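You operate a simulated robot arm through the tools that you are given. There is no shell and no other tool.

Carry out the task below with a simulated robot arm. There is one attempt and no reset: what you move stays moved.

Task
Set the controls near the top of the media shelf. At the end: the input key of the small screen is switched on; the power switch of the game console is switched on; the power key of the disc player is switched up; the power key of the small screen is switched up; whatever was shut is shut again. Leave all else as you found it, and nothing knocked over.

The check looks at the end state, three seconds after you hand in, the way a careful person would. Anything else that was tipped, shoved, dropped, spilled or broken makes it a failure.

Robot
A 6-joint arm with a two-finger gripper, fixed in place. Base frame: the origin is on the floor under the middle of its stand, x ahead of it, y to its left, z up; the work surface is at about z = 0.74. Units: m, degrees, N and s.
It reaches about 1.572 m from its shoulder. Its first joint turns from -166.0 to 166.0 degrees. Payload 2.45 kg.
Tool frame: the origin (TCP) lies between the finger pads and is the grasp point; the fingertips stand 0.02 m ahead of it; z points along the fingers, y is the line along which they close. The gripper opens to 0.14 m; its body begins 0.168 m behind the TCP.
Orientation is told as [roll, pitch, yaw] about the base's x, y, z axes, in that order, counted from this pose: with the fingers straight down and closing along the base's y, the tool's x points along the base's -x, its y along +y and its z along -z.

Tools
- The arm moves only by the tool play_rows. Its argument "deltas" is a list of rows, each a list of 7 numbers: the shift along the base's x, y, z in mm, then the turn, a rotation vector about the base's x, y, z in degrees, then the opening, from 0 (shut) to 1 (fully open). In form: [[dx, dy, dz, wx, wy, wz, fingers], ...]. A call has 1 to 20 rows; each row is the pose to reach, as a shift and turn from the pose commanded when the call began. Rows are played at 5 a second. More than 0.05 m and 8.6 degrees between two rows, or a gripper value outside its range, and nothing of the call is played. A pose out of reach is approached as far as the arm can. The call stops where the force on the tool passes 40 N (or 10 N more than at its start, if that is more) or the arm is blocked; 0.2 s more then pass. Each finger travels about 0.045 m/s and halts on what it meets, pressing with about 27 N; the grip force reading is that of the motor and also rises with nothing between the fingers. The clock runs only during rows and for 0.2 s after the last one: add rows that repeat a pose to give the fingers time. The reply holds the time, the measured pose of the TCP, the force on the tool along the base axes, the opening and the grip force, in the units named above and with some noise, with the torque about the TCP (base axes, N m) and any sound that the robot's microphone picked up, and new pictures: "pictures" is both (left out), scene, wrist or none.
- Cameras (640 x 400 px; columns grow to the right, rows downward): "scene" is fixed at [0.0501, 0.4973, 1.3459]; the picture's right is [0.81, -0.58, 0.00], its down [-0.39, -0.54, -0.75] and it looks along [0.44, 0.61, -0.66] (base axes); focal length 352 px, centre (320, 200). "wrist" rides on the gripper at [0.078, 0.011, -0.209] in the tool frame; the picture's right is [-0.14, 0.99, 0.00], its down [-0.92, -0.13, -0.37] and it looks along [-0.37, -0.05, 0.93] (tool axes); focal length 280 px, centre (320, 200). There is no depth. A picture from a camera that has moved, and an enlarged one, comes with that camera's place and axes in the base frame and with its lens.
- close_up(camera, box): a new picture of the part [left, top, right, bottom] of that camera's present view, enlarged. It takes no simulated time.
- hand_in(): hands the job in; it is judged then, once.

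Nothing tells you positions but the pictures and the camera data. Unless the task says otherwise, let go and move clear before handing in.

The tools are called by a JSON object that holds its "fn" and its "kwargs". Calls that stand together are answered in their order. play_rows: Moves the arm, as the interface text tells. Its arguments: {"type":"object","properties":{"deltas":{"type":"array","items":{"type":"array","items":{"type":"number"}}},"pictures":{"type":"string","enum":["both","scene","wrist","none"]}},"required":["deltas"]} The other tools are called the same way: close_up (camera, box) takes an enlarged picture of a part of a camera's view; hand_in () hands the job in.

At the start:

```text
time: 0.0
tool_pos: [0.2488, 0.8504, 1.0978]
ee_rot: [0.0, -0.1, -0.1]
ft_force: [-0.1, 0.4, -0.4]
wrist_torque: [-0.02, 0.02, -0.02]
opening: 0.1402
finger_force: 0.0
```

scene: 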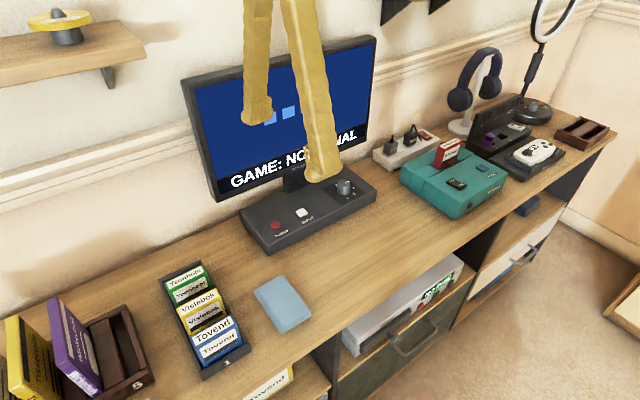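
wrist: 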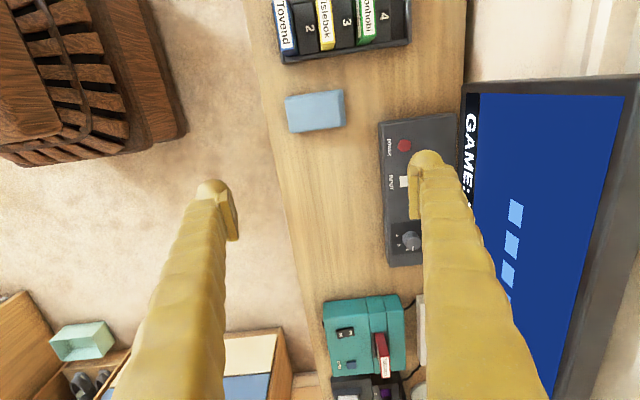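

I see a media shelf with a small screen whose console base has a red power key, a white input key and a knob, a teal game console with a red cartridge, and below it a compartment with a silver disc player beside a drawer. I'll look closer before moving anything.

{"fn": "close_up", "kwargs": {"camera": "scene", "box": [230, 160, 390, 260]}}

{"fn": "close_up", "kwargs": {"camera": "scene", "box": [370, 120, 530, 220]}}

{"fn": "close_up", "kwargs": {"camera": "scene", "box": [310, 230, 502, 350]}}

{"fn": "close_up", "kwargs": {"camera": "scene", "box": [440, 80, 632, 200]}}

{"fn": "close_up", "kwargs": {"camera": "wrist", "box": [300, 80, 492, 400]}}

```text
4.00 times, centred on (310, 210) of scene
camera zoom: at [0.0501, 0.4973, 1.3459], right [0.81, -0.58, 0.0], down [-0.39, -0.54, -0.75], along [0.44, 0.61, -0.66], focal length 1407 px, centre (360, 160)
```

zoom: 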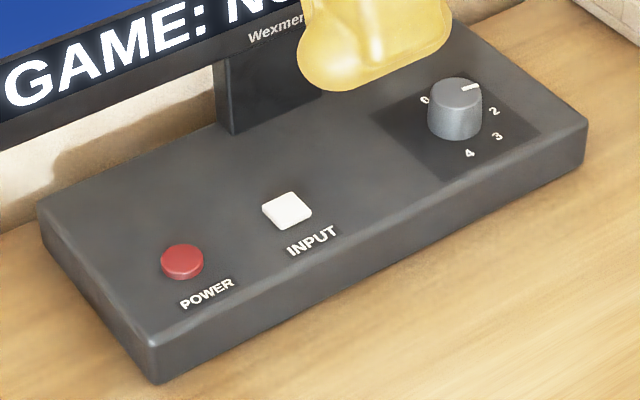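

```text
4.00 times, centred on (450, 170) of scene
camera zoom: at [0.0501, 0.4973, 1.3459], right [0.81, -0.58, 0.0], down [-0.39, -0.54, -0.75], along [0.44, 0.61, -0.66], focal length 1407 px, centre (-200, 320)
```

zoom: 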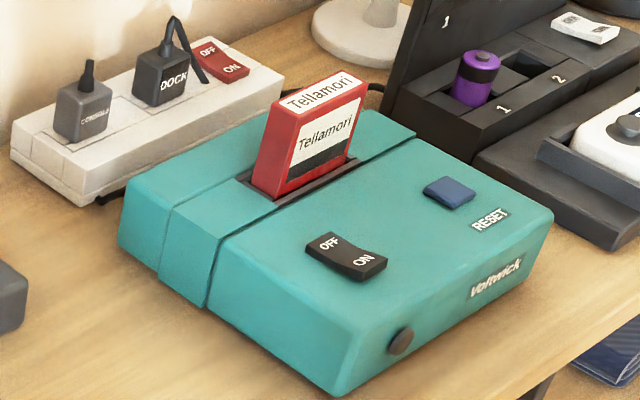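

```text
3.33 times, centred on (406, 290) of scene
camera zoom: at [0.0501, 0.4973, 1.3459], right [0.81, -0.58, 0.0], down [-0.39, -0.54, -0.75], along [0.44, 0.61, -0.66], focal length 1173 px, centre (33, -100)
```

zoom: 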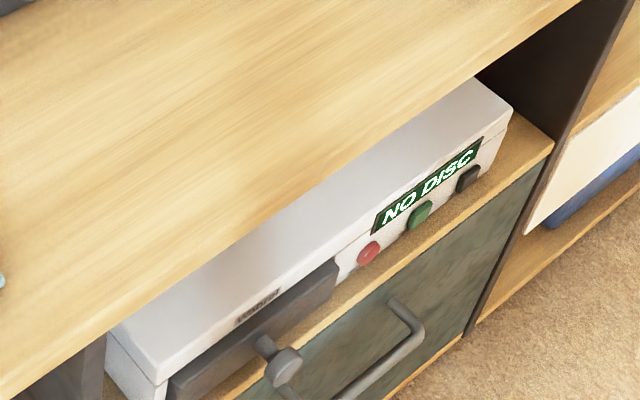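

```text
3.33 times, centred on (536, 140) of scene
camera zoom: at [0.0501, 0.4973, 1.3459], right [0.81, -0.58, 0.0], down [-0.39, -0.54, -0.75], along [0.44, 0.61, -0.66], focal length 1173 px, centre (-400, 400)
```

zoom: 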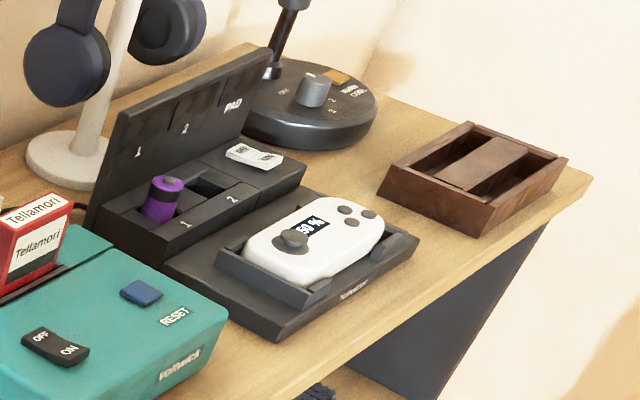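

```text
1.25 times, centred on (396, 240) of wrist
camera zoom: at [0.1703, 0.862, 1.3064], right [0.14, 0.99, 0.0], down [0.92, -0.13, 0.37], along [0.36, -0.05, -0.93], focal length 350 px, centre (225, 150)
```

zoom: 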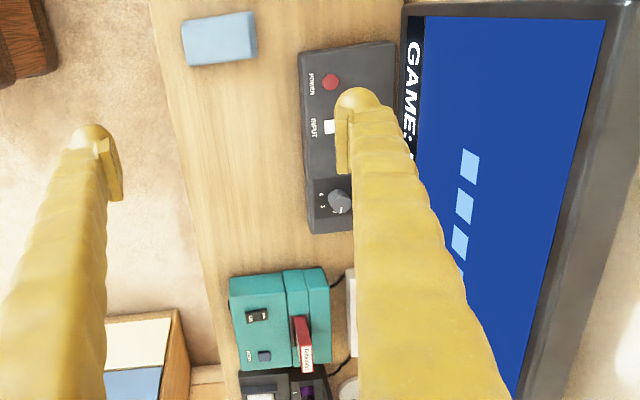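

The red and white keys on the screen base look similar in height, so I need finer detail to tell which keys are in or out, and how the rocker sits.

{"fn": "close_up", "kwargs": {"camera": "scene", "box": [262, 200, 326, 240]}}

{"fn": "close_up", "kwargs": {"camera": "scene", "box": [436, 165, 500, 205]}}

{"fn": "close_up", "kwargs": {"camera": "scene", "box": [400, 265, 464, 320]}}

{"fn": "close_up", "kwargs": {"camera": "scene", "box": [330, 300, 450, 390]}}

{"fn": "close_up", "kwargs": {"camera": "scene", "box": [180, 20, 390, 210]}}

```text
10.00 times, centred on (294, 220) of scene
camera zoom: at [0.0501, 0.4973, 1.3459], right [0.81, -0.58, 0.0], down [-0.39, -0.54, -0.75], along [0.44, 0.61, -0.66], focal length 3518 px, centre (580, 0)
```

zoom: 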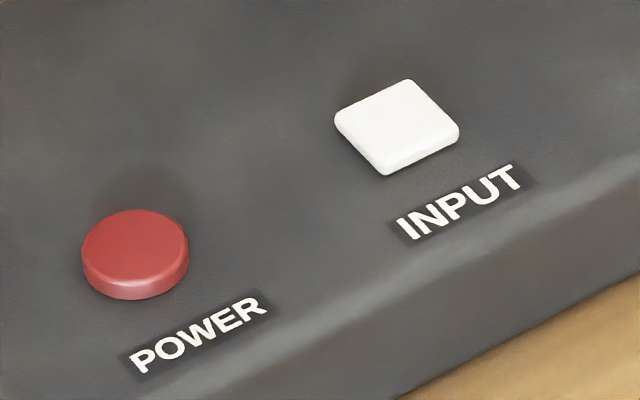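

```text
10.00 times, centred on (468, 185) of scene
camera zoom: at [0.0501, 0.4973, 1.3459], right [0.81, -0.58, 0.0], down [-0.39, -0.54, -0.75], along [0.44, 0.61, -0.66], focal length 3518 px, centre (-1160, 350)
```

zoom: 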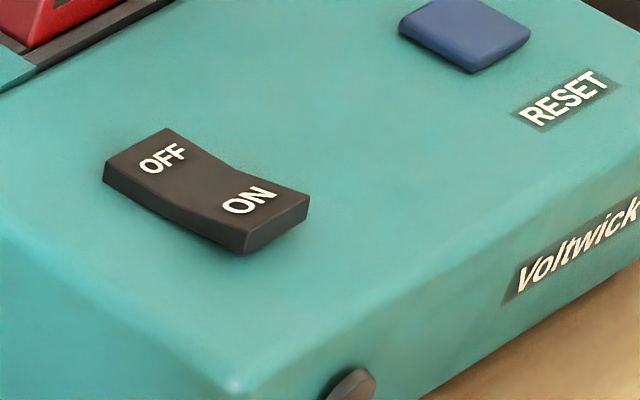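

```text
7.27 times, centred on (432, 292) of scene
camera zoom: at [0.0501, 0.4973, 1.3459], right [0.81, -0.58, 0.0], down [-0.39, -0.54, -0.75], along [0.44, 0.61, -0.66], focal length 2559 px, centre (-494, -473)
```

zoom: 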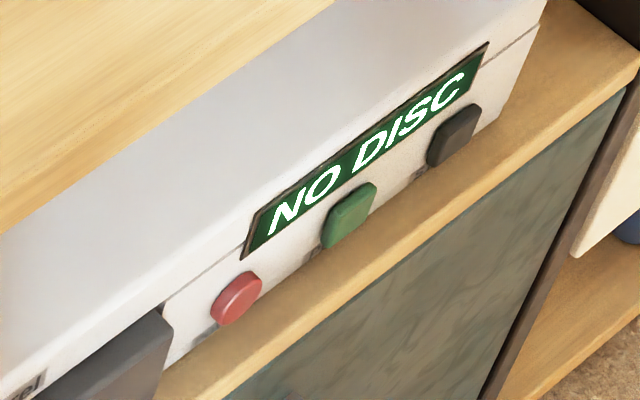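

```text
4.44 times, centred on (390, 345) of scene
camera zoom: at [0.0501, 0.4973, 1.3459], right [0.81, -0.58, 0.0], down [-0.39, -0.54, -0.75], along [0.44, 0.61, -0.66], focal length 1564 px, centre (9, -444)
```

zoom: 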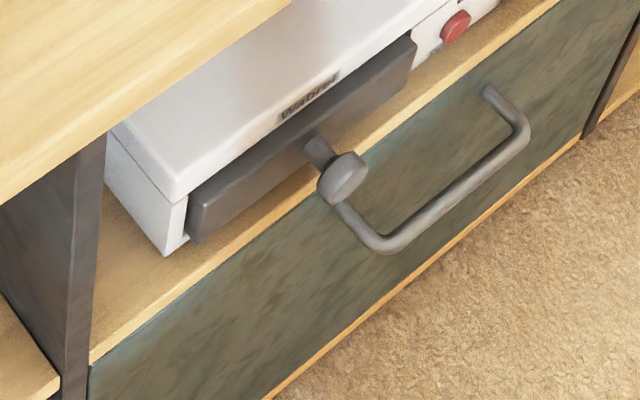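

```text
2.11 times, centred on (285, 115) of scene
camera zoom: at [0.0501, 0.4973, 1.3459], right [0.81, -0.58, 0.0], down [-0.39, -0.54, -0.75], along [0.44, 0.61, -0.66], focal length 741 px, centre (394, 379)
```

zoom: 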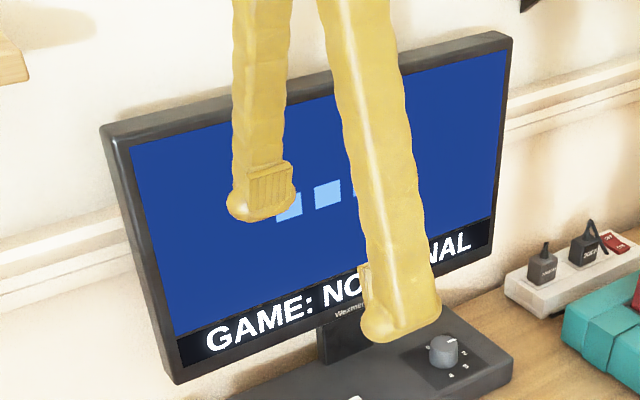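

Nothing has moved yet. I take the screen keys to be near x 0.29–0.36, y 1.0, the rocker near (0.72, 0.85) and the disc player's keys on a front face under the board. I'll back away from the wall and turn the tool so the fingers close along x.

{"fn": "play_rows", "kwargs": {"deltas": [[0, -25, 0, 0, 0, -8, 1], [0, -50, 0, 0, 0, -16, 1], [0, -75, 0, 0, 0, -24, 1], [0, -100, 0, 0, 0, -32, 1], [0, -125, 0, 0, 0, -40, 1], [0, -150, 0, 0, 0, -48, 1], [0, -175, 0, 0, 0, -56, 1], [0, -200, 0, 0, 0, -64, 1], [0, -225, 0, 0, 0, -72, 1], [0, -250, 0, 0, 0, -80, 1], [0, -250, 0, 0, 0, -88, 1], [0, -250, 0, 0, 0, -90, 1]]}}

```text
time: 2.0
tool_pos: [0.2681, 0.6437, 0.9947]
ee_rot: [-5.7, -6.7, -70.3]
ft_force: [-0.5, -1.4, 1.9]
wrist_torque: [0.37, -0.05, 0.0]
opening: 0.14
finger_force: 0.1
stopped in row 9: the arm was blocked; the commanded pose is now the measured one
camera wrist: at [0.2635, 0.7502, 1.1901], right [0.98, 0.19, -0.08], down [0.21, -0.85, 0.48], along [0.02, -0.49, -0.87], focal length 280 px, centre (320, 200)
```

scene: 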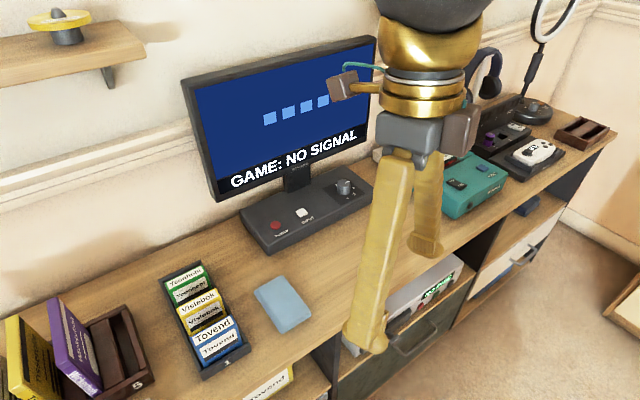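
wrist: 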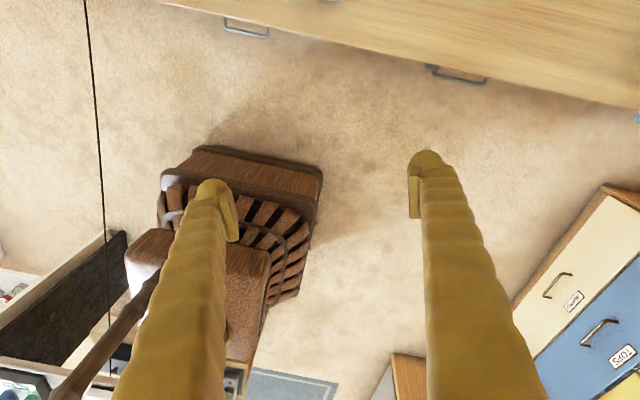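

The arm was blocked near x 0.27, y 0.64 and sagged about 10 cm, with little force, so this looks like a joint or fold limit rather than a collision. I'll move back outward and see whether the turn continues.

{"fn": "play_rows", "kwargs": {"deltas": [[20, 30, 10, 0, 0, 0, 1], [40, 60, 20, 0, 0, 0, 1], [60, 90, 30, 0, 0, 0, 1], [80, 100, 40, 3, 3, -6, 1], [80, 100, 50, 5, 6, -12, 1], [80, 100, 50, 5, 6, -18, 1]]}}

```text
time: 3.4
tool_pos: [0.3459, 0.7451, 1.0501]
ee_rot: [-10.4, -0.3, -87.9]
ft_force: [0.7, -0.3, -0.2]
wrist_torque: [0.01, -0.01, 0.0]
opening: 0.1401
finger_force: 0.0
camera wrist: at [0.3911, 0.8262, 1.2527], right [0.98, -0.1, -0.18], down [-0.03, -0.92, 0.39], along [-0.2, -0.38, -0.9], focal length 280 px, centre (320, 200)
```

scene: 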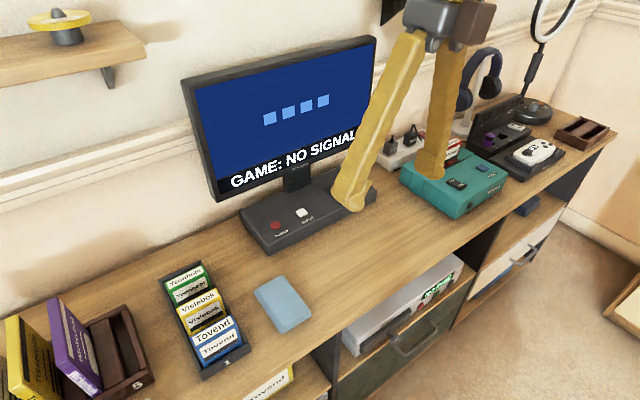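
wrist: 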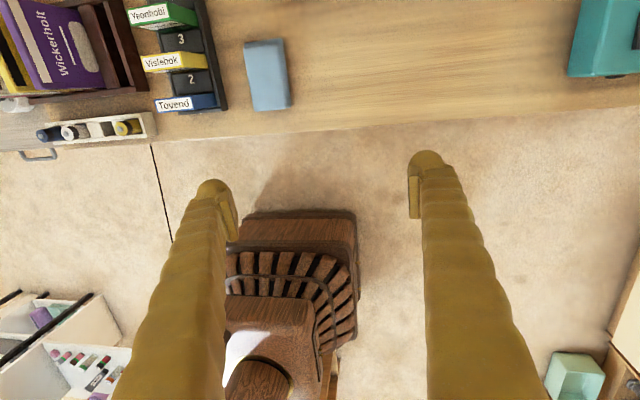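

Further out the arm follows well, and yaw −88° is fine. Next I'll tilt the tool about 35° so it leans away from the screen panel, and hold it above the front of the screen base for a closer look.

{"fn": "play_rows", "kwargs": {"deltas": [[-3, 27, -20, 7, -1.9, -1, 1], [-6, 54, -40, 14, -3.8, -2, 1], [-9, 81, -60, 21, -5.7, -3, 1], [-12, 108, -80, 28, -7.6, -4, 1], [-16, 135, -100, 35, -9.5, -5.1, 1], [-16, 135, -100, 35, -9.5, -5.1, 1]]}}

```text
time: 4.8
tool_pos: [0.33, 0.8807, 0.9477]
ee_rot: [0.3, 34.7, -89.8]
ft_force: [-0.6, 0.6, -0.6]
wrist_torque: [-0.01, 0.0, -0.01]
opening: 0.1398
finger_force: 0.0
camera wrist: at [0.3396, 0.8251, 1.1646], right [0.99, -0.11, -0.07], down [-0.13, -0.97, -0.22], along [-0.05, 0.23, -0.97], focal length 280 px, centre (320, 200)
```

scene: 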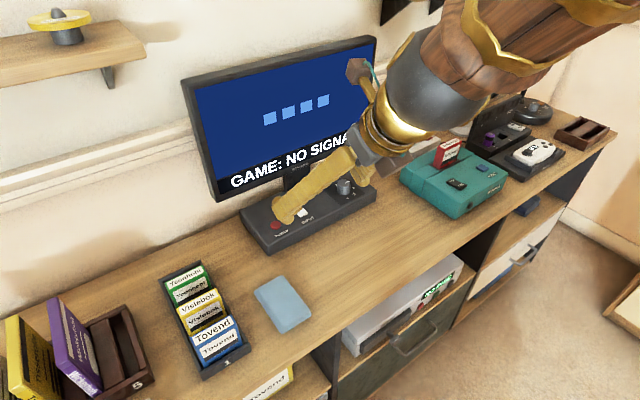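
wrist: 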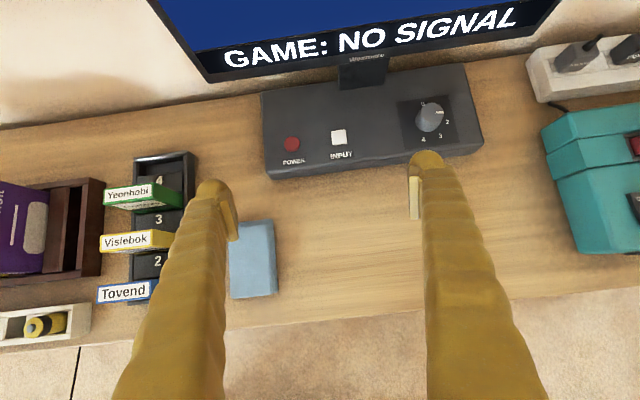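

The keys triangulate well: power near (0.289, 1.003, 0.787) and input near (0.359, 1.003, 0.787). Before pressing I want to know the fingertip shape and see the key heights close up.

{"fn": "close_up", "kwargs": {"camera": "wrist", "box": [256, 90, 384, 190]}}

{"fn": "close_up", "kwargs": {"camera": "scene", "box": [250, 120, 410, 250]}}

{"fn": "close_up", "kwargs": {"camera": "wrist", "box": [160, 140, 480, 340]}}

```text
4.00 times, centred on (320, 140) of wrist
camera zoom: at [0.3396, 0.8251, 1.1646], right [0.99, -0.11, -0.07], down [-0.13, -0.97, -0.22], along [-0.05, 0.23, -0.97], focal length 1122 px, centre (320, 440)
```

zoom: 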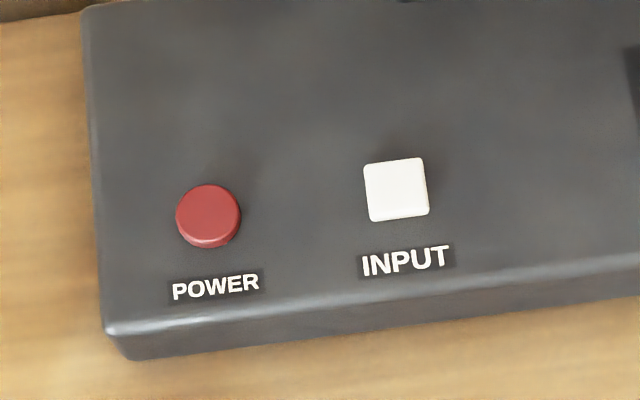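

```text
3.08 times, centred on (330, 185) of scene
camera zoom: at [0.0501, 0.4973, 1.3459], right [0.81, -0.58, 0.0], down [-0.39, -0.54, -0.75], along [0.44, 0.61, -0.66], focal length 1083 px, centre (289, 246)
```

zoom: 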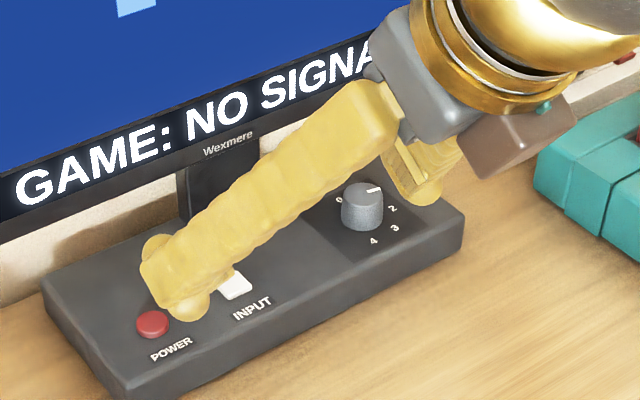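

```text
2.00 times, centred on (320, 240) of wrist
camera zoom: at [0.3396, 0.8251, 1.1646], right [0.99, -0.11, -0.07], down [-0.13, -0.97, -0.22], along [-0.05, 0.23, -0.97], focal length 561 px, centre (320, 120)
```

zoom: 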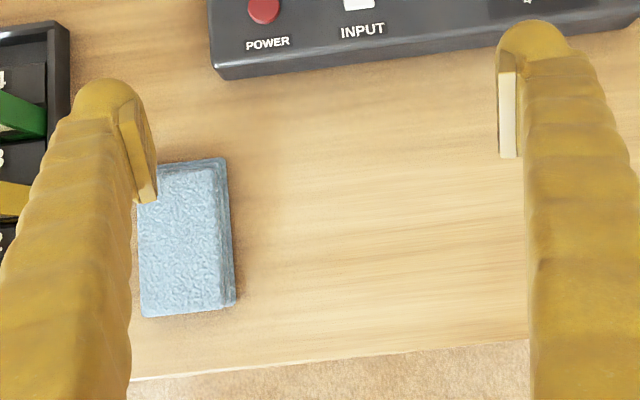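

The fingertip is a rounded capsule about 3 cm thick along the closing line. I'll use the +x finger for the input key so the other finger hangs over bare desk, and stop just above the key to check alignment.

{"fn": "play_rows", "kwargs": {"deltas": [[-20, 30, -20, 0, 0, 0, 1], [-40, 70, -45, 0, 0, 0, 1], [-61, 100, -70, 0, 0, 0, 1], [-61, 122, -88, 0, 0, 0, 1], [-61, 122, -105, 0, 0, 0, 1], [-61, 122, -105, 0, 0, 0, 1]]}}

```text
refused: row 2 steps farther than a row can; nothing moved
```

{"fn": "play_rows", "kwargs": {"deltas": [[-15, 28, -20, 0, 0, 0, 1], [-30, 56, -40, 0, 0, 0, 1], [-45, 84, -60, 0, 0, 0, 1], [-61, 112, -80, 0, 0, 0, 1], [-61, 122, -95, 0, 0, 0, 1], [-61, 122, -105, 0, 0, 0, 1], [-61, 122, -105, 0, 0, 0, 1]]}}

```text
time: 6.4
tool_pos: [0.2698, 1.0032, 0.8453]
ee_rot: [0.2, 34.7, -89.9]
ft_force: [-0.3, 0.4, -0.3]
wrist_torque: [-0.03, 0.01, 0.01]
opening: 0.1399
finger_force: 0.0
camera wrist: at [0.2788, 0.9482, 1.061], right [0.99, -0.11, -0.07], down [-0.13, -0.97, -0.22], along [-0.05, 0.23, -0.97], focal length 280 px, centre (320, 200)
```

scene: 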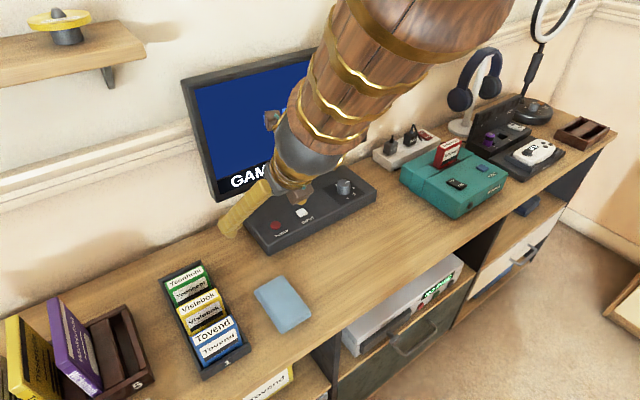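
wrist: 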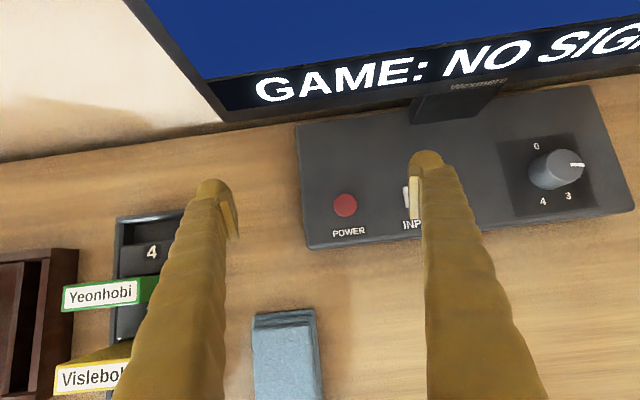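

The +x fingertip sits over the input key. I'll lower it in small steps and watch the force, sound and screen.

{"fn": "play_rows", "kwargs": {"deltas": [[0, 2, -15, 0, 0, 0, 1], [0, 2, -25, 0, 0, 0, 1], [0, 2, -30, 0, 0, 0, 1], [0, 2, -33, 0, 0, 0, 1], [0, 2, -35, 0, 0, 0, 1], [0, 2, -35, 0, 0, 0, 1]]}}

```text
time: 7.8
tool_pos: [0.2677, 1.004, 0.8094]
ee_rot: [0.3, 34.6, -89.8]
ft_force: [-0.3, 0.9, -0.6]
wrist_torque: [0.03, -0.01, 0.0]
opening: 0.1401
finger_force: 0.2
camera wrist: at [0.2787, 0.9499, 1.0255], right [0.99, -0.11, -0.07], down [-0.13, -0.97, -0.22], along [-0.05, 0.23, -0.97], focal length 280 px, centre (320, 200)
```

scene: 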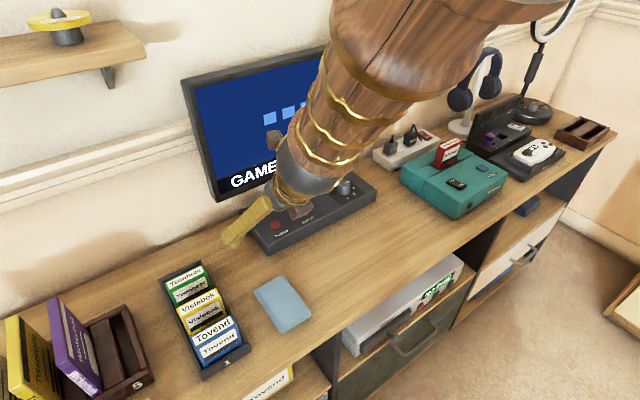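
wrist: 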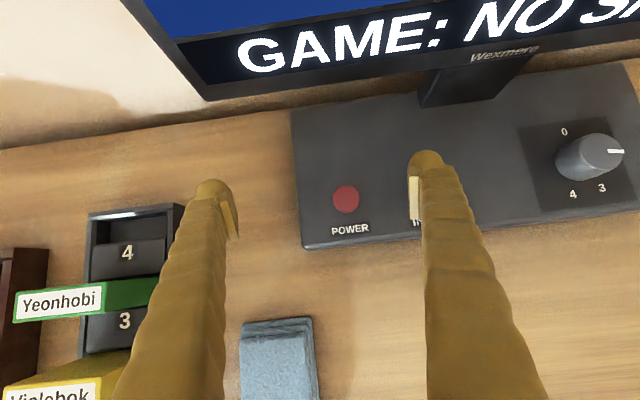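

No contact yet. I'll continue in 2 mm steps.

{"fn": "play_rows", "kwargs": {"deltas": [[0, 0, -2, 0, 0, 0, 1], [0, 0, -4, 0, 0, 0, 1], [0, 0, -5, 0, 0, 0, 1], [0, 0, -5, 0, 0, 0, 1]], "pictures": "wrist"}}

```text
time: 8.8
tool_pos: [0.269, 1.0043, 0.8038]
ee_rot: [0.3, 34.6, -89.9]
ft_force: [-0.5, -0.1, -0.4]
wrist_torque: [0.02, -0.04, -0.01]
opening: 0.1398
finger_force: 0.1
camera wrist: at [0.2789, 0.9496, 1.0204], right [0.99, -0.11, -0.07], down [-0.13, -0.97, -0.22], along [-0.05, 0.23, -0.97], focal length 280 px, centre (320, 200)
```

wrist: 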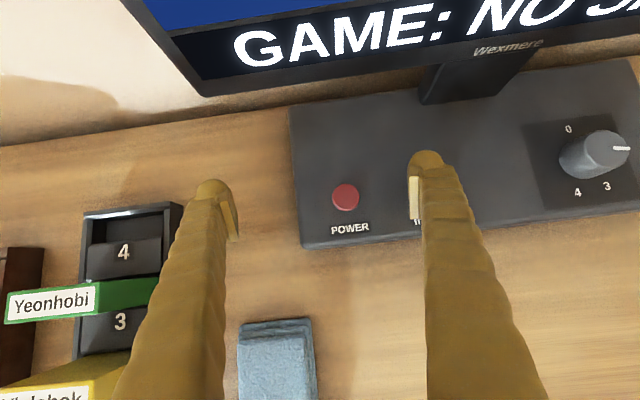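

{"fn": "play_rows", "kwargs": {"deltas": [[0, 0, -2, 0, 0, 0, 1], [0, 0, -3, 0, 0, 0, 1], [0, 0, -4, 0, 0, 0, 1], [0, 0, -4, 0, 0, 0, 1]], "pictures": "wrist"}}

{"fn": "close_up", "kwargs": {"camera": "wrist", "box": [320, 130, 512, 250]}}

{"fn": "close_up", "kwargs": {"camera": "scene", "box": [220, 160, 380, 260]}}

```text
time: 9.8
tool_pos: [0.2682, 1.0037, 0.8007]
ee_rot: [0.1, 34.6, -89.9]
ft_force: [0.0, 0.5, 1.2]
wrist_torque: [-0.03, -0.15, 0.01]
opening: 0.1402
finger_force: 0.1
heard: click
camera wrist: at [0.2784, 0.9491, 1.0164], right [0.99, -0.11, -0.07], down [-0.13, -0.97, -0.22], along [-0.05, 0.23, -0.97], focal length 280 px, centre (320, 200)
```

wrist: 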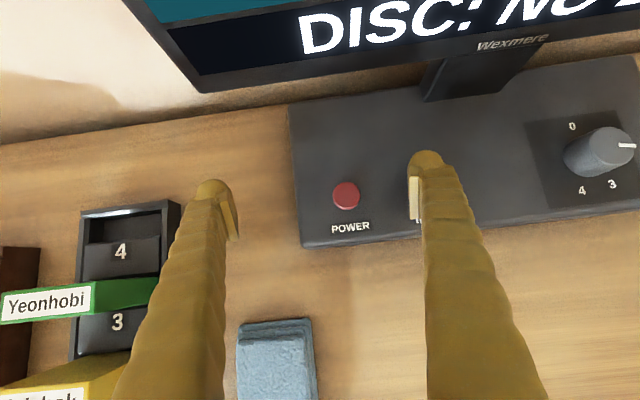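

```text
3.33 times, centred on (416, 190) of wrist
camera zoom: at [0.2784, 0.9491, 1.0164], right [0.99, -0.11, -0.07], down [-0.13, -0.97, -0.22], along [-0.05, 0.23, -0.97], focal length 935 px, centre (0, 233)
```

zoom: 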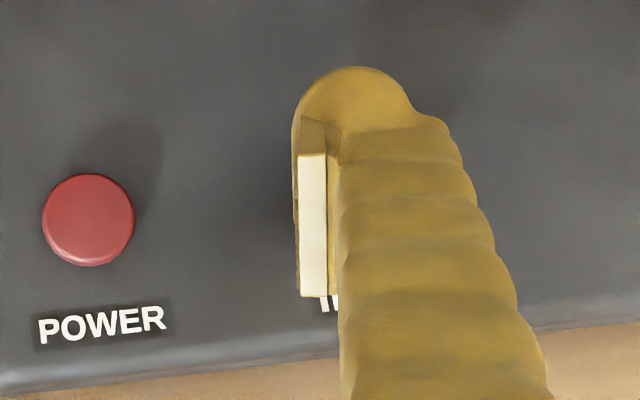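

```text
4.00 times, centred on (300, 210) of scene
camera zoom: at [0.0501, 0.4973, 1.3459], right [0.81, -0.58, 0.0], down [-0.39, -0.54, -0.75], along [0.44, 0.61, -0.66], focal length 1407 px, centre (400, 160)
```

zoom: 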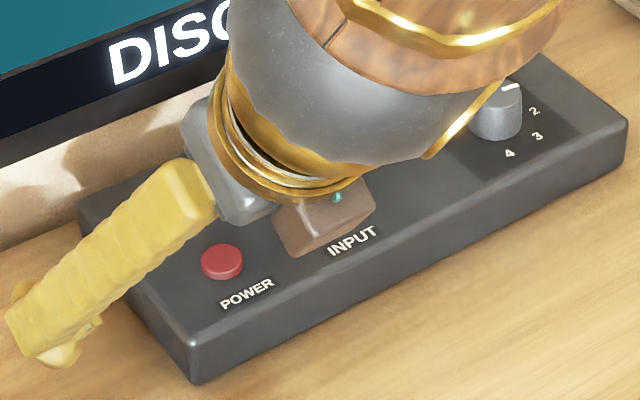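

A click sounded and the screen switched from GAME to DISC. I'll lift off and look at how the input key rests compared with before.

{"fn": "play_rows", "kwargs": {"deltas": [[0, 0, 10, 0, 0, 0, 1], [0, 0, 30, 0, 0, 0, 1], [0, -30, 50, 0, 0, 0, 1], [0, -60, 70, 0, 0, 0, 1], [0, -90, 90, 0, 0, 0, 1], [0, -120, 110, 0, 0, 0, 1], [20, -120, 130, 0, 0, 0, 1], [60, -120, 147, 0, 0, 0, 1], [60, -120, 147, 0, 0, 0, 1]]}}

{"fn": "close_up", "kwargs": {"camera": "wrist", "box": [256, 90, 384, 190]}}

{"fn": "close_up", "kwargs": {"camera": "scene", "box": [262, 200, 326, 240]}}

```text
time: 11.8
tool_pos: [0.33, 0.8848, 0.9456]
ee_rot: [0.3, 34.6, -89.8]
ft_force: [-0.8, -0.2, 0.3]
wrist_torque: [0.0, -0.01, 0.01]
opening: 0.1402
finger_force: 0.3
camera wrist: at [0.3404, 0.8293, 1.1624], right [0.99, -0.11, -0.07], down [-0.13, -0.97, -0.22], along [-0.05, 0.23, -0.97], focal length 280 px, centre (320, 200)
```

scene: 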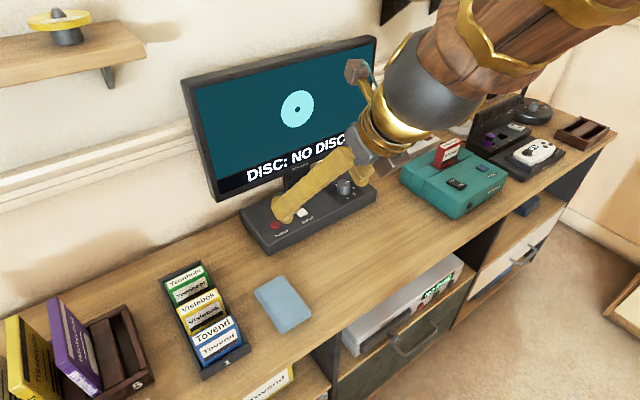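
wrist: 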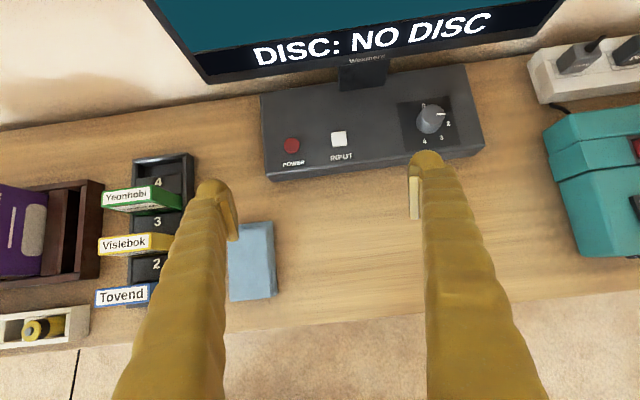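

```text
4.00 times, centred on (320, 140) of wrist
camera zoom: at [0.3404, 0.8293, 1.1624], right [0.99, -0.11, -0.07], down [-0.13, -0.97, -0.22], along [-0.05, 0.23, -0.97], focal length 1122 px, centre (320, 440)
```

zoom: 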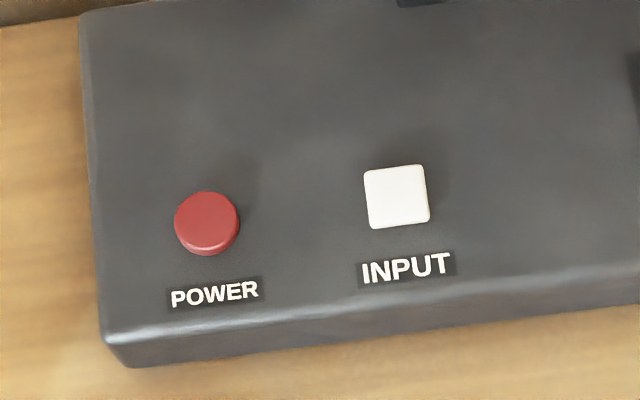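

```text
10.00 times, centred on (294, 220) of scene
camera zoom: at [0.0501, 0.4973, 1.3459], right [0.81, -0.58, 0.0], down [-0.39, -0.54, -0.75], along [0.44, 0.61, -0.66], focal length 3518 px, centre (580, 0)
```

zoom: 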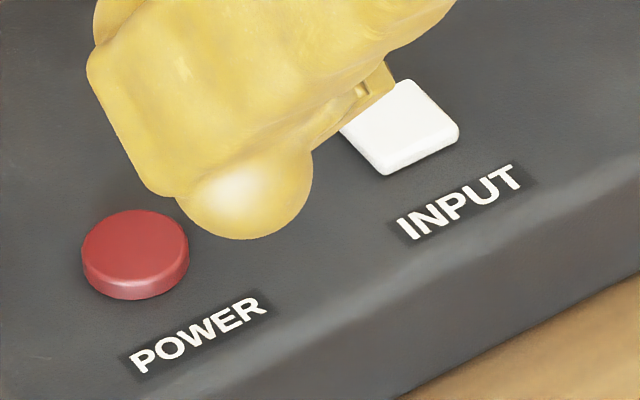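

The input key springs back to the same height, so it toggles on each press and the state shows on the display, now DISC. "Switched up" for the power keys is unclear, so I'll make a reversible test press on the screen's power key. That uses the +x finger at half opening so the other finger clears the cartridge rack.

{"fn": "play_rows", "kwargs": {"deltas": [[-20, 20, -15, 0, 0, 0, 0.9], [-40, 40, -30, 0, 0, 0, 0.8], [-60, 60, -45, 0, 0, 0, 0.7], [-80, 80, -60, 0, 0, 0, 0.6], [-96, 100, -75, 0, 0, 0, 0.5], [-96, 120, -90, 0, 0, 0, 0.5], [-96, 120, -105, 0, 0, 0, 0.5], [-96, 120, -105, 0, 0, 0, 0.5], [-96, 120, -105, 0, 0, 0, 0.5]]}}

```text
time: 13.8
tool_pos: [0.2335, 1.0039, 0.8413]
ee_rot: [0.1, 34.5, -89.9]
ft_force: [0.3, 0.5, -0.2]
wrist_torque: [0.0, 0.0, 0.01]
opening: 0.0697
finger_force: 0.1
camera wrist: at [0.2425, 0.9496, 1.058], right [0.99, -0.11, -0.07], down [-0.13, -0.97, -0.22], along [-0.05, 0.23, -0.97], focal length 280 px, centre (320, 200)
```

scene: 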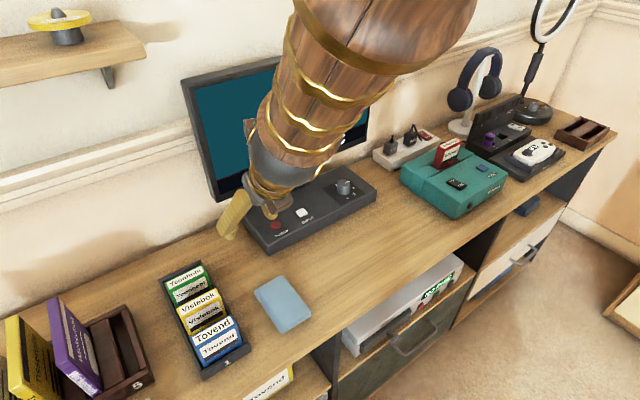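
wrist: 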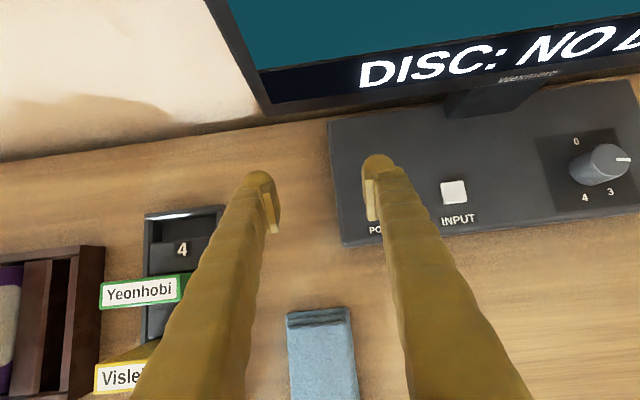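

{"fn": "play_rows", "kwargs": {"deltas": [[2, 1, -15, 0, 0, 0, 0.5], [2, 1, -28, 0, 0, 0, 0.5], [2, 1, -34, 0, 0, 0, 0.5], [2, 1, -36, 0, 0, 0, 0.5], [2, 1, -38, 0, 0, 0, 0.5], [2, 1, -38, 0, 0, 0, 0.5]]}}

```text
time: 15.2
tool_pos: [0.2355, 1.0049, 0.8052]
ee_rot: [0.3, 34.6, -89.8]
ft_force: [0.5, 3.4, 7.9]
wrist_torque: [0.05, -0.31, 0.15]
opening: 0.0703
finger_force: 0.3
heard: click
camera wrist: at [0.2445, 0.9504, 1.0204], right [0.99, -0.11, -0.07], down [-0.13, -0.97, -0.22], along [-0.05, 0.23, -0.97], focal length 280 px, centre (320, 200)
```

scene: 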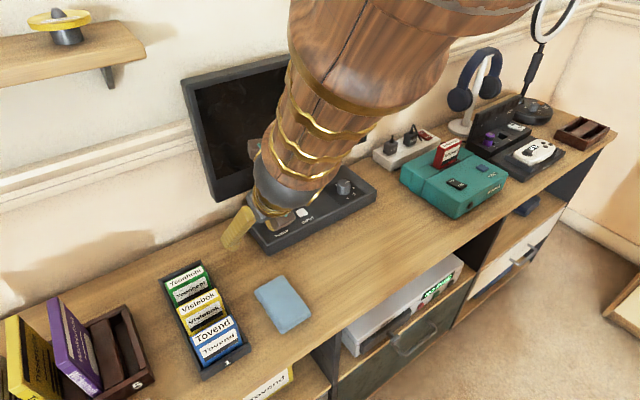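
wrist: 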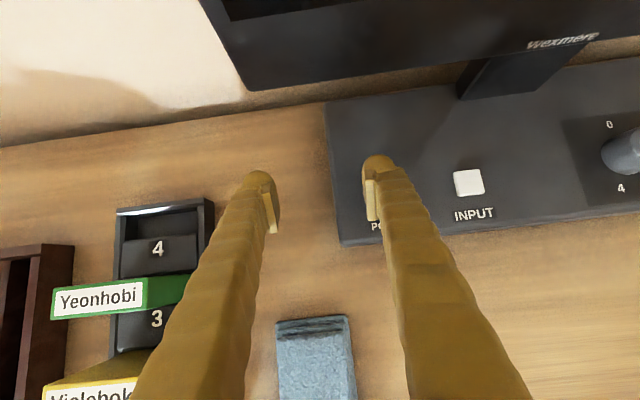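

A click, and the screen went dark. I'll lift off and compare the red key's height with before.

{"fn": "play_rows", "kwargs": {"deltas": [[0, 0, 10, 0, 0, 0, 0.5], [0, 0, 30, 0, 0, 0, 0.5], [0, -30, 50, 0, 0, 0, 0.5], [0, -60, 70, 0, 0, 0, 0.5], [20, -90, 90, 0, 0, 0, 0.5], [45, -120, 110, 0, 0, 0, 0.6], [70, -120, 130, 0, 0, 0, 0.8], [94, -120, 140, 0, 0, 0, 1], [94, -120, 140, 0, 0, 0, 1], [94, -120, 140, 0, 0, 0, 1]]}}

{"fn": "close_up", "kwargs": {"camera": "wrist", "box": [256, 90, 384, 190]}}

{"fn": "close_up", "kwargs": {"camera": "scene", "box": [262, 200, 326, 240]}}

```text
time: 17.4
tool_pos: [0.3284, 0.8865, 0.9442]
ee_rot: [0.2, 34.6, -89.8]
ft_force: [-0.1, 0.5, -1.1]
wrist_torque: [-0.01, -0.04, -0.02]
opening: 0.1399
finger_force: 0.0
camera wrist: at [0.3389, 0.8313, 1.1601], right [0.99, -0.11, -0.07], down [-0.13, -0.97, -0.22], along [-0.05, 0.23, -0.97], focal length 280 px, centre (320, 200)
```

scene: 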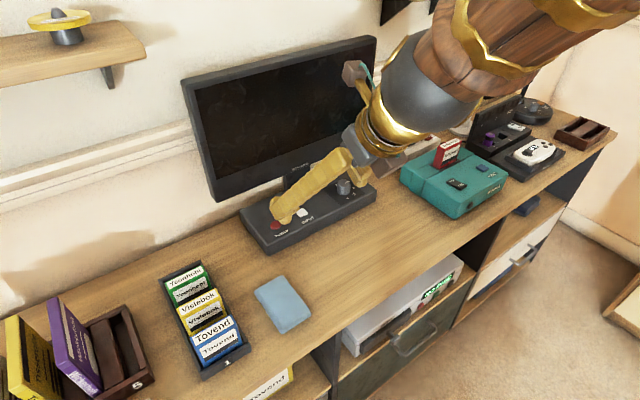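
wrist: 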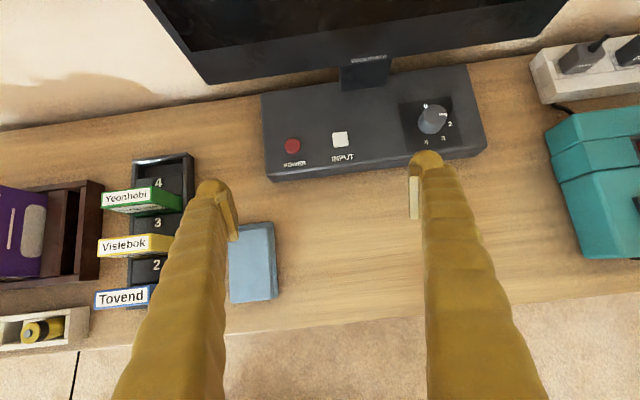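

```text
4.00 times, centred on (320, 140) of wrist
camera zoom: at [0.3389, 0.8313, 1.1601], right [0.99, -0.11, -0.07], down [-0.13, -0.97, -0.22], along [-0.05, 0.23, -0.97], focal length 1122 px, centre (320, 440)
```

zoom: 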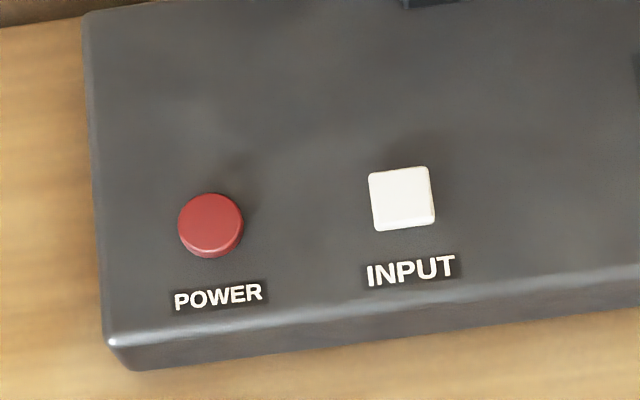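

```text
10.00 times, centred on (294, 220) of scene
camera zoom: at [0.0501, 0.4973, 1.3459], right [0.81, -0.58, 0.0], down [-0.39, -0.54, -0.75], along [0.44, 0.61, -0.66], focal length 3518 px, centre (580, 0)
```

zoom: 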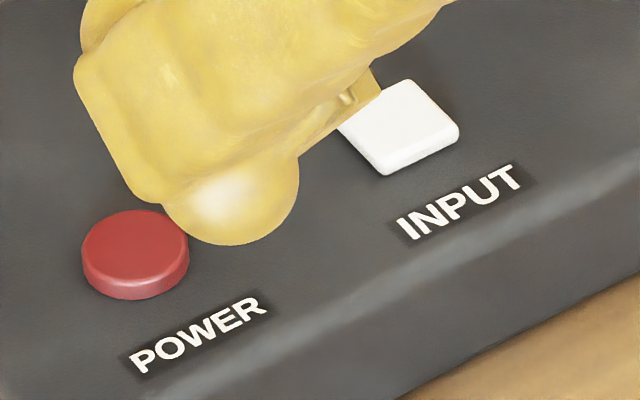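

The red key also springs back to the same height, so it only toggles and the display shows its state. The first two items are plain changes. "Leave all else as you found it" already covers anything unchanged, so I read the two "up" items as changes too, from running to released or off. The screen is off now with input on DISC. Next I'll look at the console rocker from above.

{"fn": "play_rows", "kwargs": {"deltas": [[45, -7, 2, 0, 0, 0, 1], [90, -14, 4, 0, 0, 0, 1], [135, -21, 6, 0, 0, 0, 1], [180, -28, 6, 0, 0, 0, 1], [225, -35, 6, 0, 0, 0, 1], [270, -42, 6, 0, 0, 0, 1], [302, -47, 6, 0, 0, 0, 1], [302, -47, 6, 0, 0, 0, 1]]}}

{"fn": "close_up", "kwargs": {"camera": "wrist", "box": [320, 60, 640, 260]}}

{"fn": "close_up", "kwargs": {"camera": "scene", "box": [262, 200, 326, 240]}}

{"fn": "close_up", "kwargs": {"camera": "scene", "box": [310, 230, 502, 350]}}

```text
time: 19.2
tool_pos: [0.6298, 0.8388, 0.9512]
ee_rot: [0.3, 34.7, -89.8]
ft_force: [-0.1, -0.2, 0.6]
wrist_torque: [0.0, 0.0, 0.03]
opening: 0.1399
finger_force: 0.0
camera wrist: at [0.6404, 0.7842, 1.1677], right [0.99, -0.11, -0.07], down [-0.13, -0.97, -0.22], along [-0.05, 0.23, -0.97], focal length 280 px, centre (320, 200)
```

scene: 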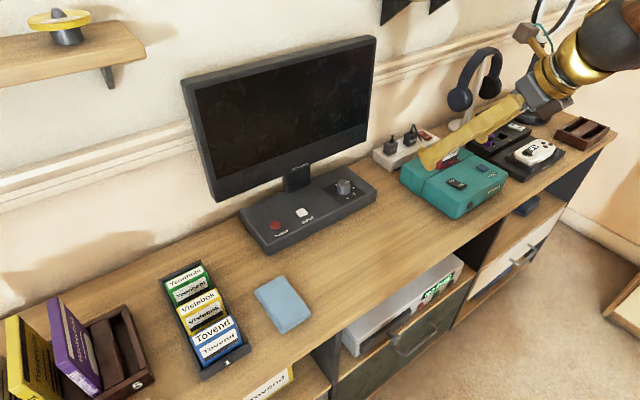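
wrist: 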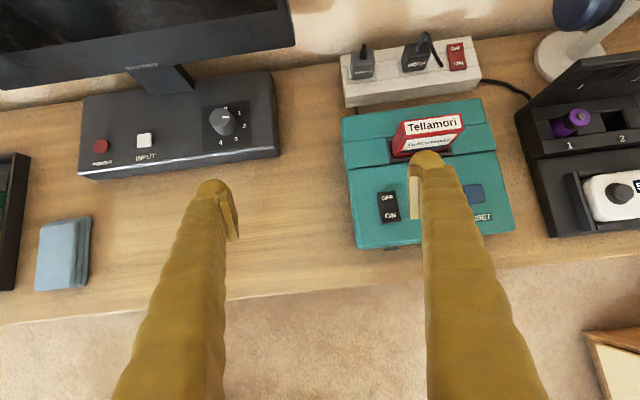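

```text
2.00 times, centred on (480, 160) of wrist
camera zoom: at [0.6404, 0.7842, 1.1677], right [0.99, -0.11, -0.07], down [-0.13, -0.97, -0.22], along [-0.05, 0.23, -0.97], focal length 561 px, centre (0, 280)
```

zoom: 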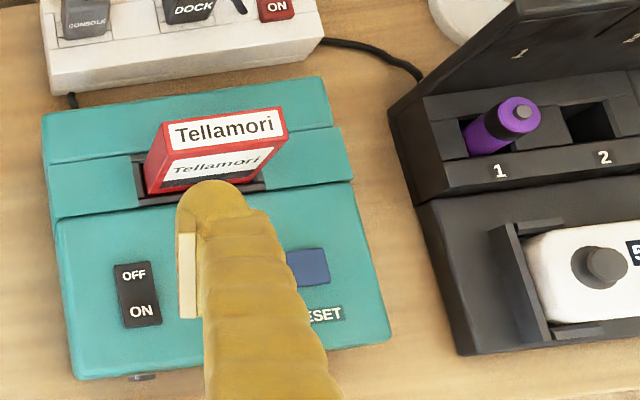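

```text
10.00 times, centred on (294, 220) of scene
camera zoom: at [0.0501, 0.4973, 1.3459], right [0.81, -0.58, 0.0], down [-0.39, -0.54, -0.75], along [0.44, 0.61, -0.66], focal length 3518 px, centre (580, 0)
```

zoom: 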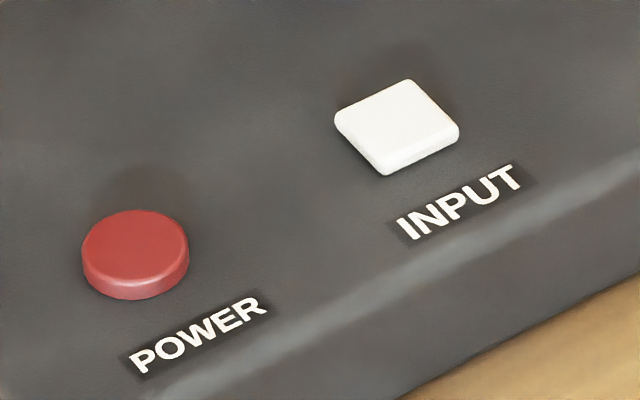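

```text
3.33 times, centred on (406, 290) of scene
camera zoom: at [0.0501, 0.4973, 1.3459], right [0.81, -0.58, 0.0], down [-0.39, -0.54, -0.75], along [0.44, 0.61, -0.66], focal length 1173 px, centre (33, -100)
```

zoom: 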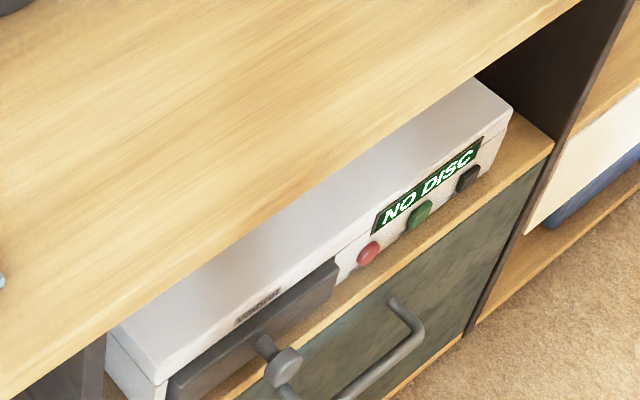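

The rocker's OFF end is toward the wall and its ON end toward the front. I'll zoom in on the rocker and on the red key again.

{"fn": "close_up", "kwargs": {"camera": "wrist", "box": [364, 180, 412, 230]}}

{"fn": "close_up", "kwargs": {"camera": "scene", "box": [436, 165, 500, 205]}}

{"fn": "close_up", "kwargs": {"camera": "scene", "box": [264, 212, 296, 236]}}

{"fn": "close_up", "kwargs": {"camera": "scene", "box": [408, 290, 448, 315]}}

```text
8.00 times, centred on (388, 205) of wrist
camera zoom: at [0.6404, 0.7842, 1.1677], right [0.99, -0.11, -0.07], down [-0.13, -0.97, -0.22], along [-0.05, 0.23, -0.97], focal length 2243 px, centre (-224, 160)
```

zoom: 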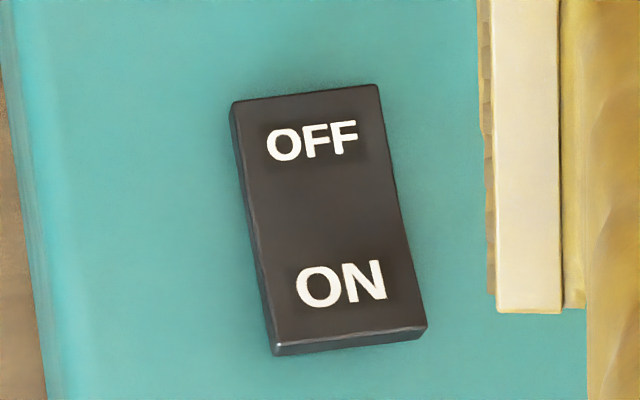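

```text
10.00 times, centred on (468, 185) of scene
camera zoom: at [0.0501, 0.4973, 1.3459], right [0.81, -0.58, 0.0], down [-0.39, -0.54, -0.75], along [0.44, 0.61, -0.66], focal length 3518 px, centre (-1160, 350)
```

zoom: 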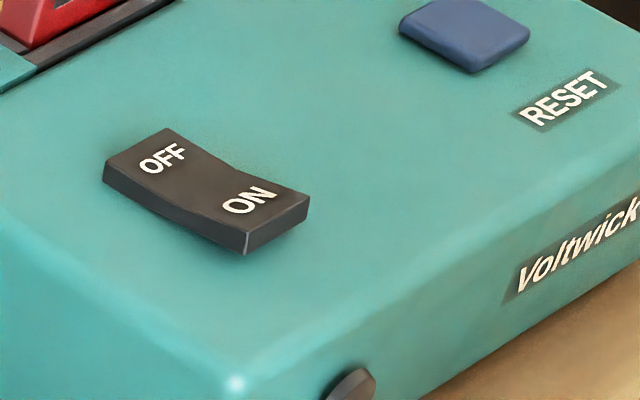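

```text
16.00 times, centred on (280, 224) of scene
camera zoom: at [0.0501, 0.4973, 1.3459], right [0.81, -0.58, 0.0], down [-0.39, -0.54, -0.75], along [0.44, 0.61, -0.66], focal length 5629 px, centre (960, -184)
```

zoom: 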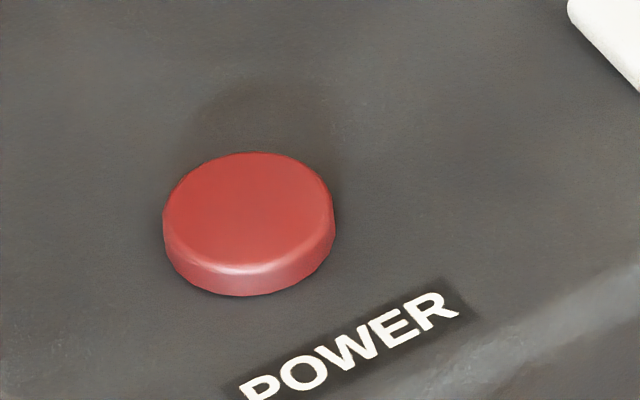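

```text
16.00 times, centred on (428, 302) of scene
camera zoom: at [0.0501, 0.4973, 1.3459], right [0.81, -0.58, 0.0], down [-0.39, -0.54, -0.75], along [0.44, 0.61, -0.66], focal length 5629 px, centre (-1408, -1440)
```

zoom: 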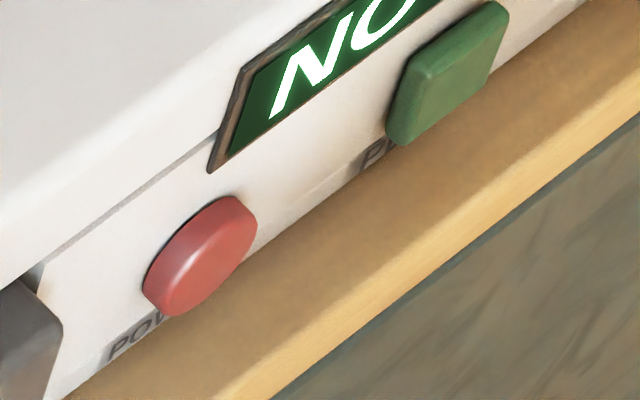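

The rocker's ON end is at about (0.7075, 0.835, 0.817) and stands proud, so the console is off. I'll bring the +x finger above that end and press gently.

{"fn": "play_rows", "kwargs": {"deltas": [[-6, -3, -30, 0, 0, 0, 1], [-12, -5, -60, 0, 0, 0, 1], [-12, -5, -85, 0, 0, 0, 1], [-12, -5, -100, 0, 0, 0, 1], [-12, -5, -100, 0, 0, 0, 1]]}}

{"fn": "close_up", "kwargs": {"camera": "scene", "box": [370, 120, 530, 220]}}

```text
time: 20.4
tool_pos: [0.619, 0.8326, 0.8512]
ee_rot: [0.1, 34.6, -89.9]
ft_force: [-0.2, -0.1, -0.3]
wrist_torque: [-0.02, 0.01, -0.02]
opening: 0.14
finger_force: 0.1
camera wrist: at [0.629, 0.7781, 1.0675], right [0.99, -0.11, -0.07], down [-0.13, -0.97, -0.22], along [-0.05, 0.23, -0.97], focal length 280 px, centre (320, 200)
```

scene: 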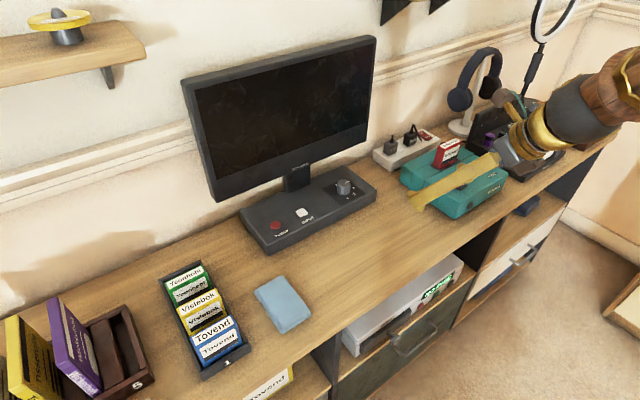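
wrist: 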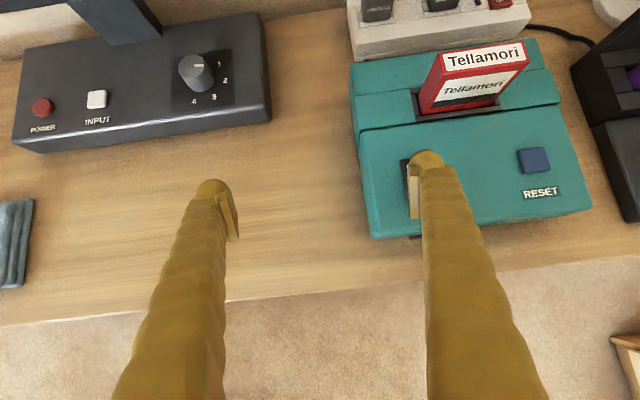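

```text
4.00 times, centred on (450, 170) of scene
camera zoom: at [0.0501, 0.4973, 1.3459], right [0.81, -0.58, 0.0], down [-0.39, -0.54, -0.75], along [0.44, 0.61, -0.66], focal length 1407 px, centre (-200, 320)
```

zoom: 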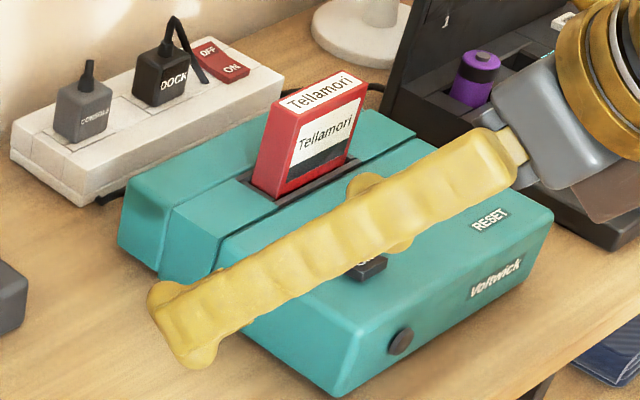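

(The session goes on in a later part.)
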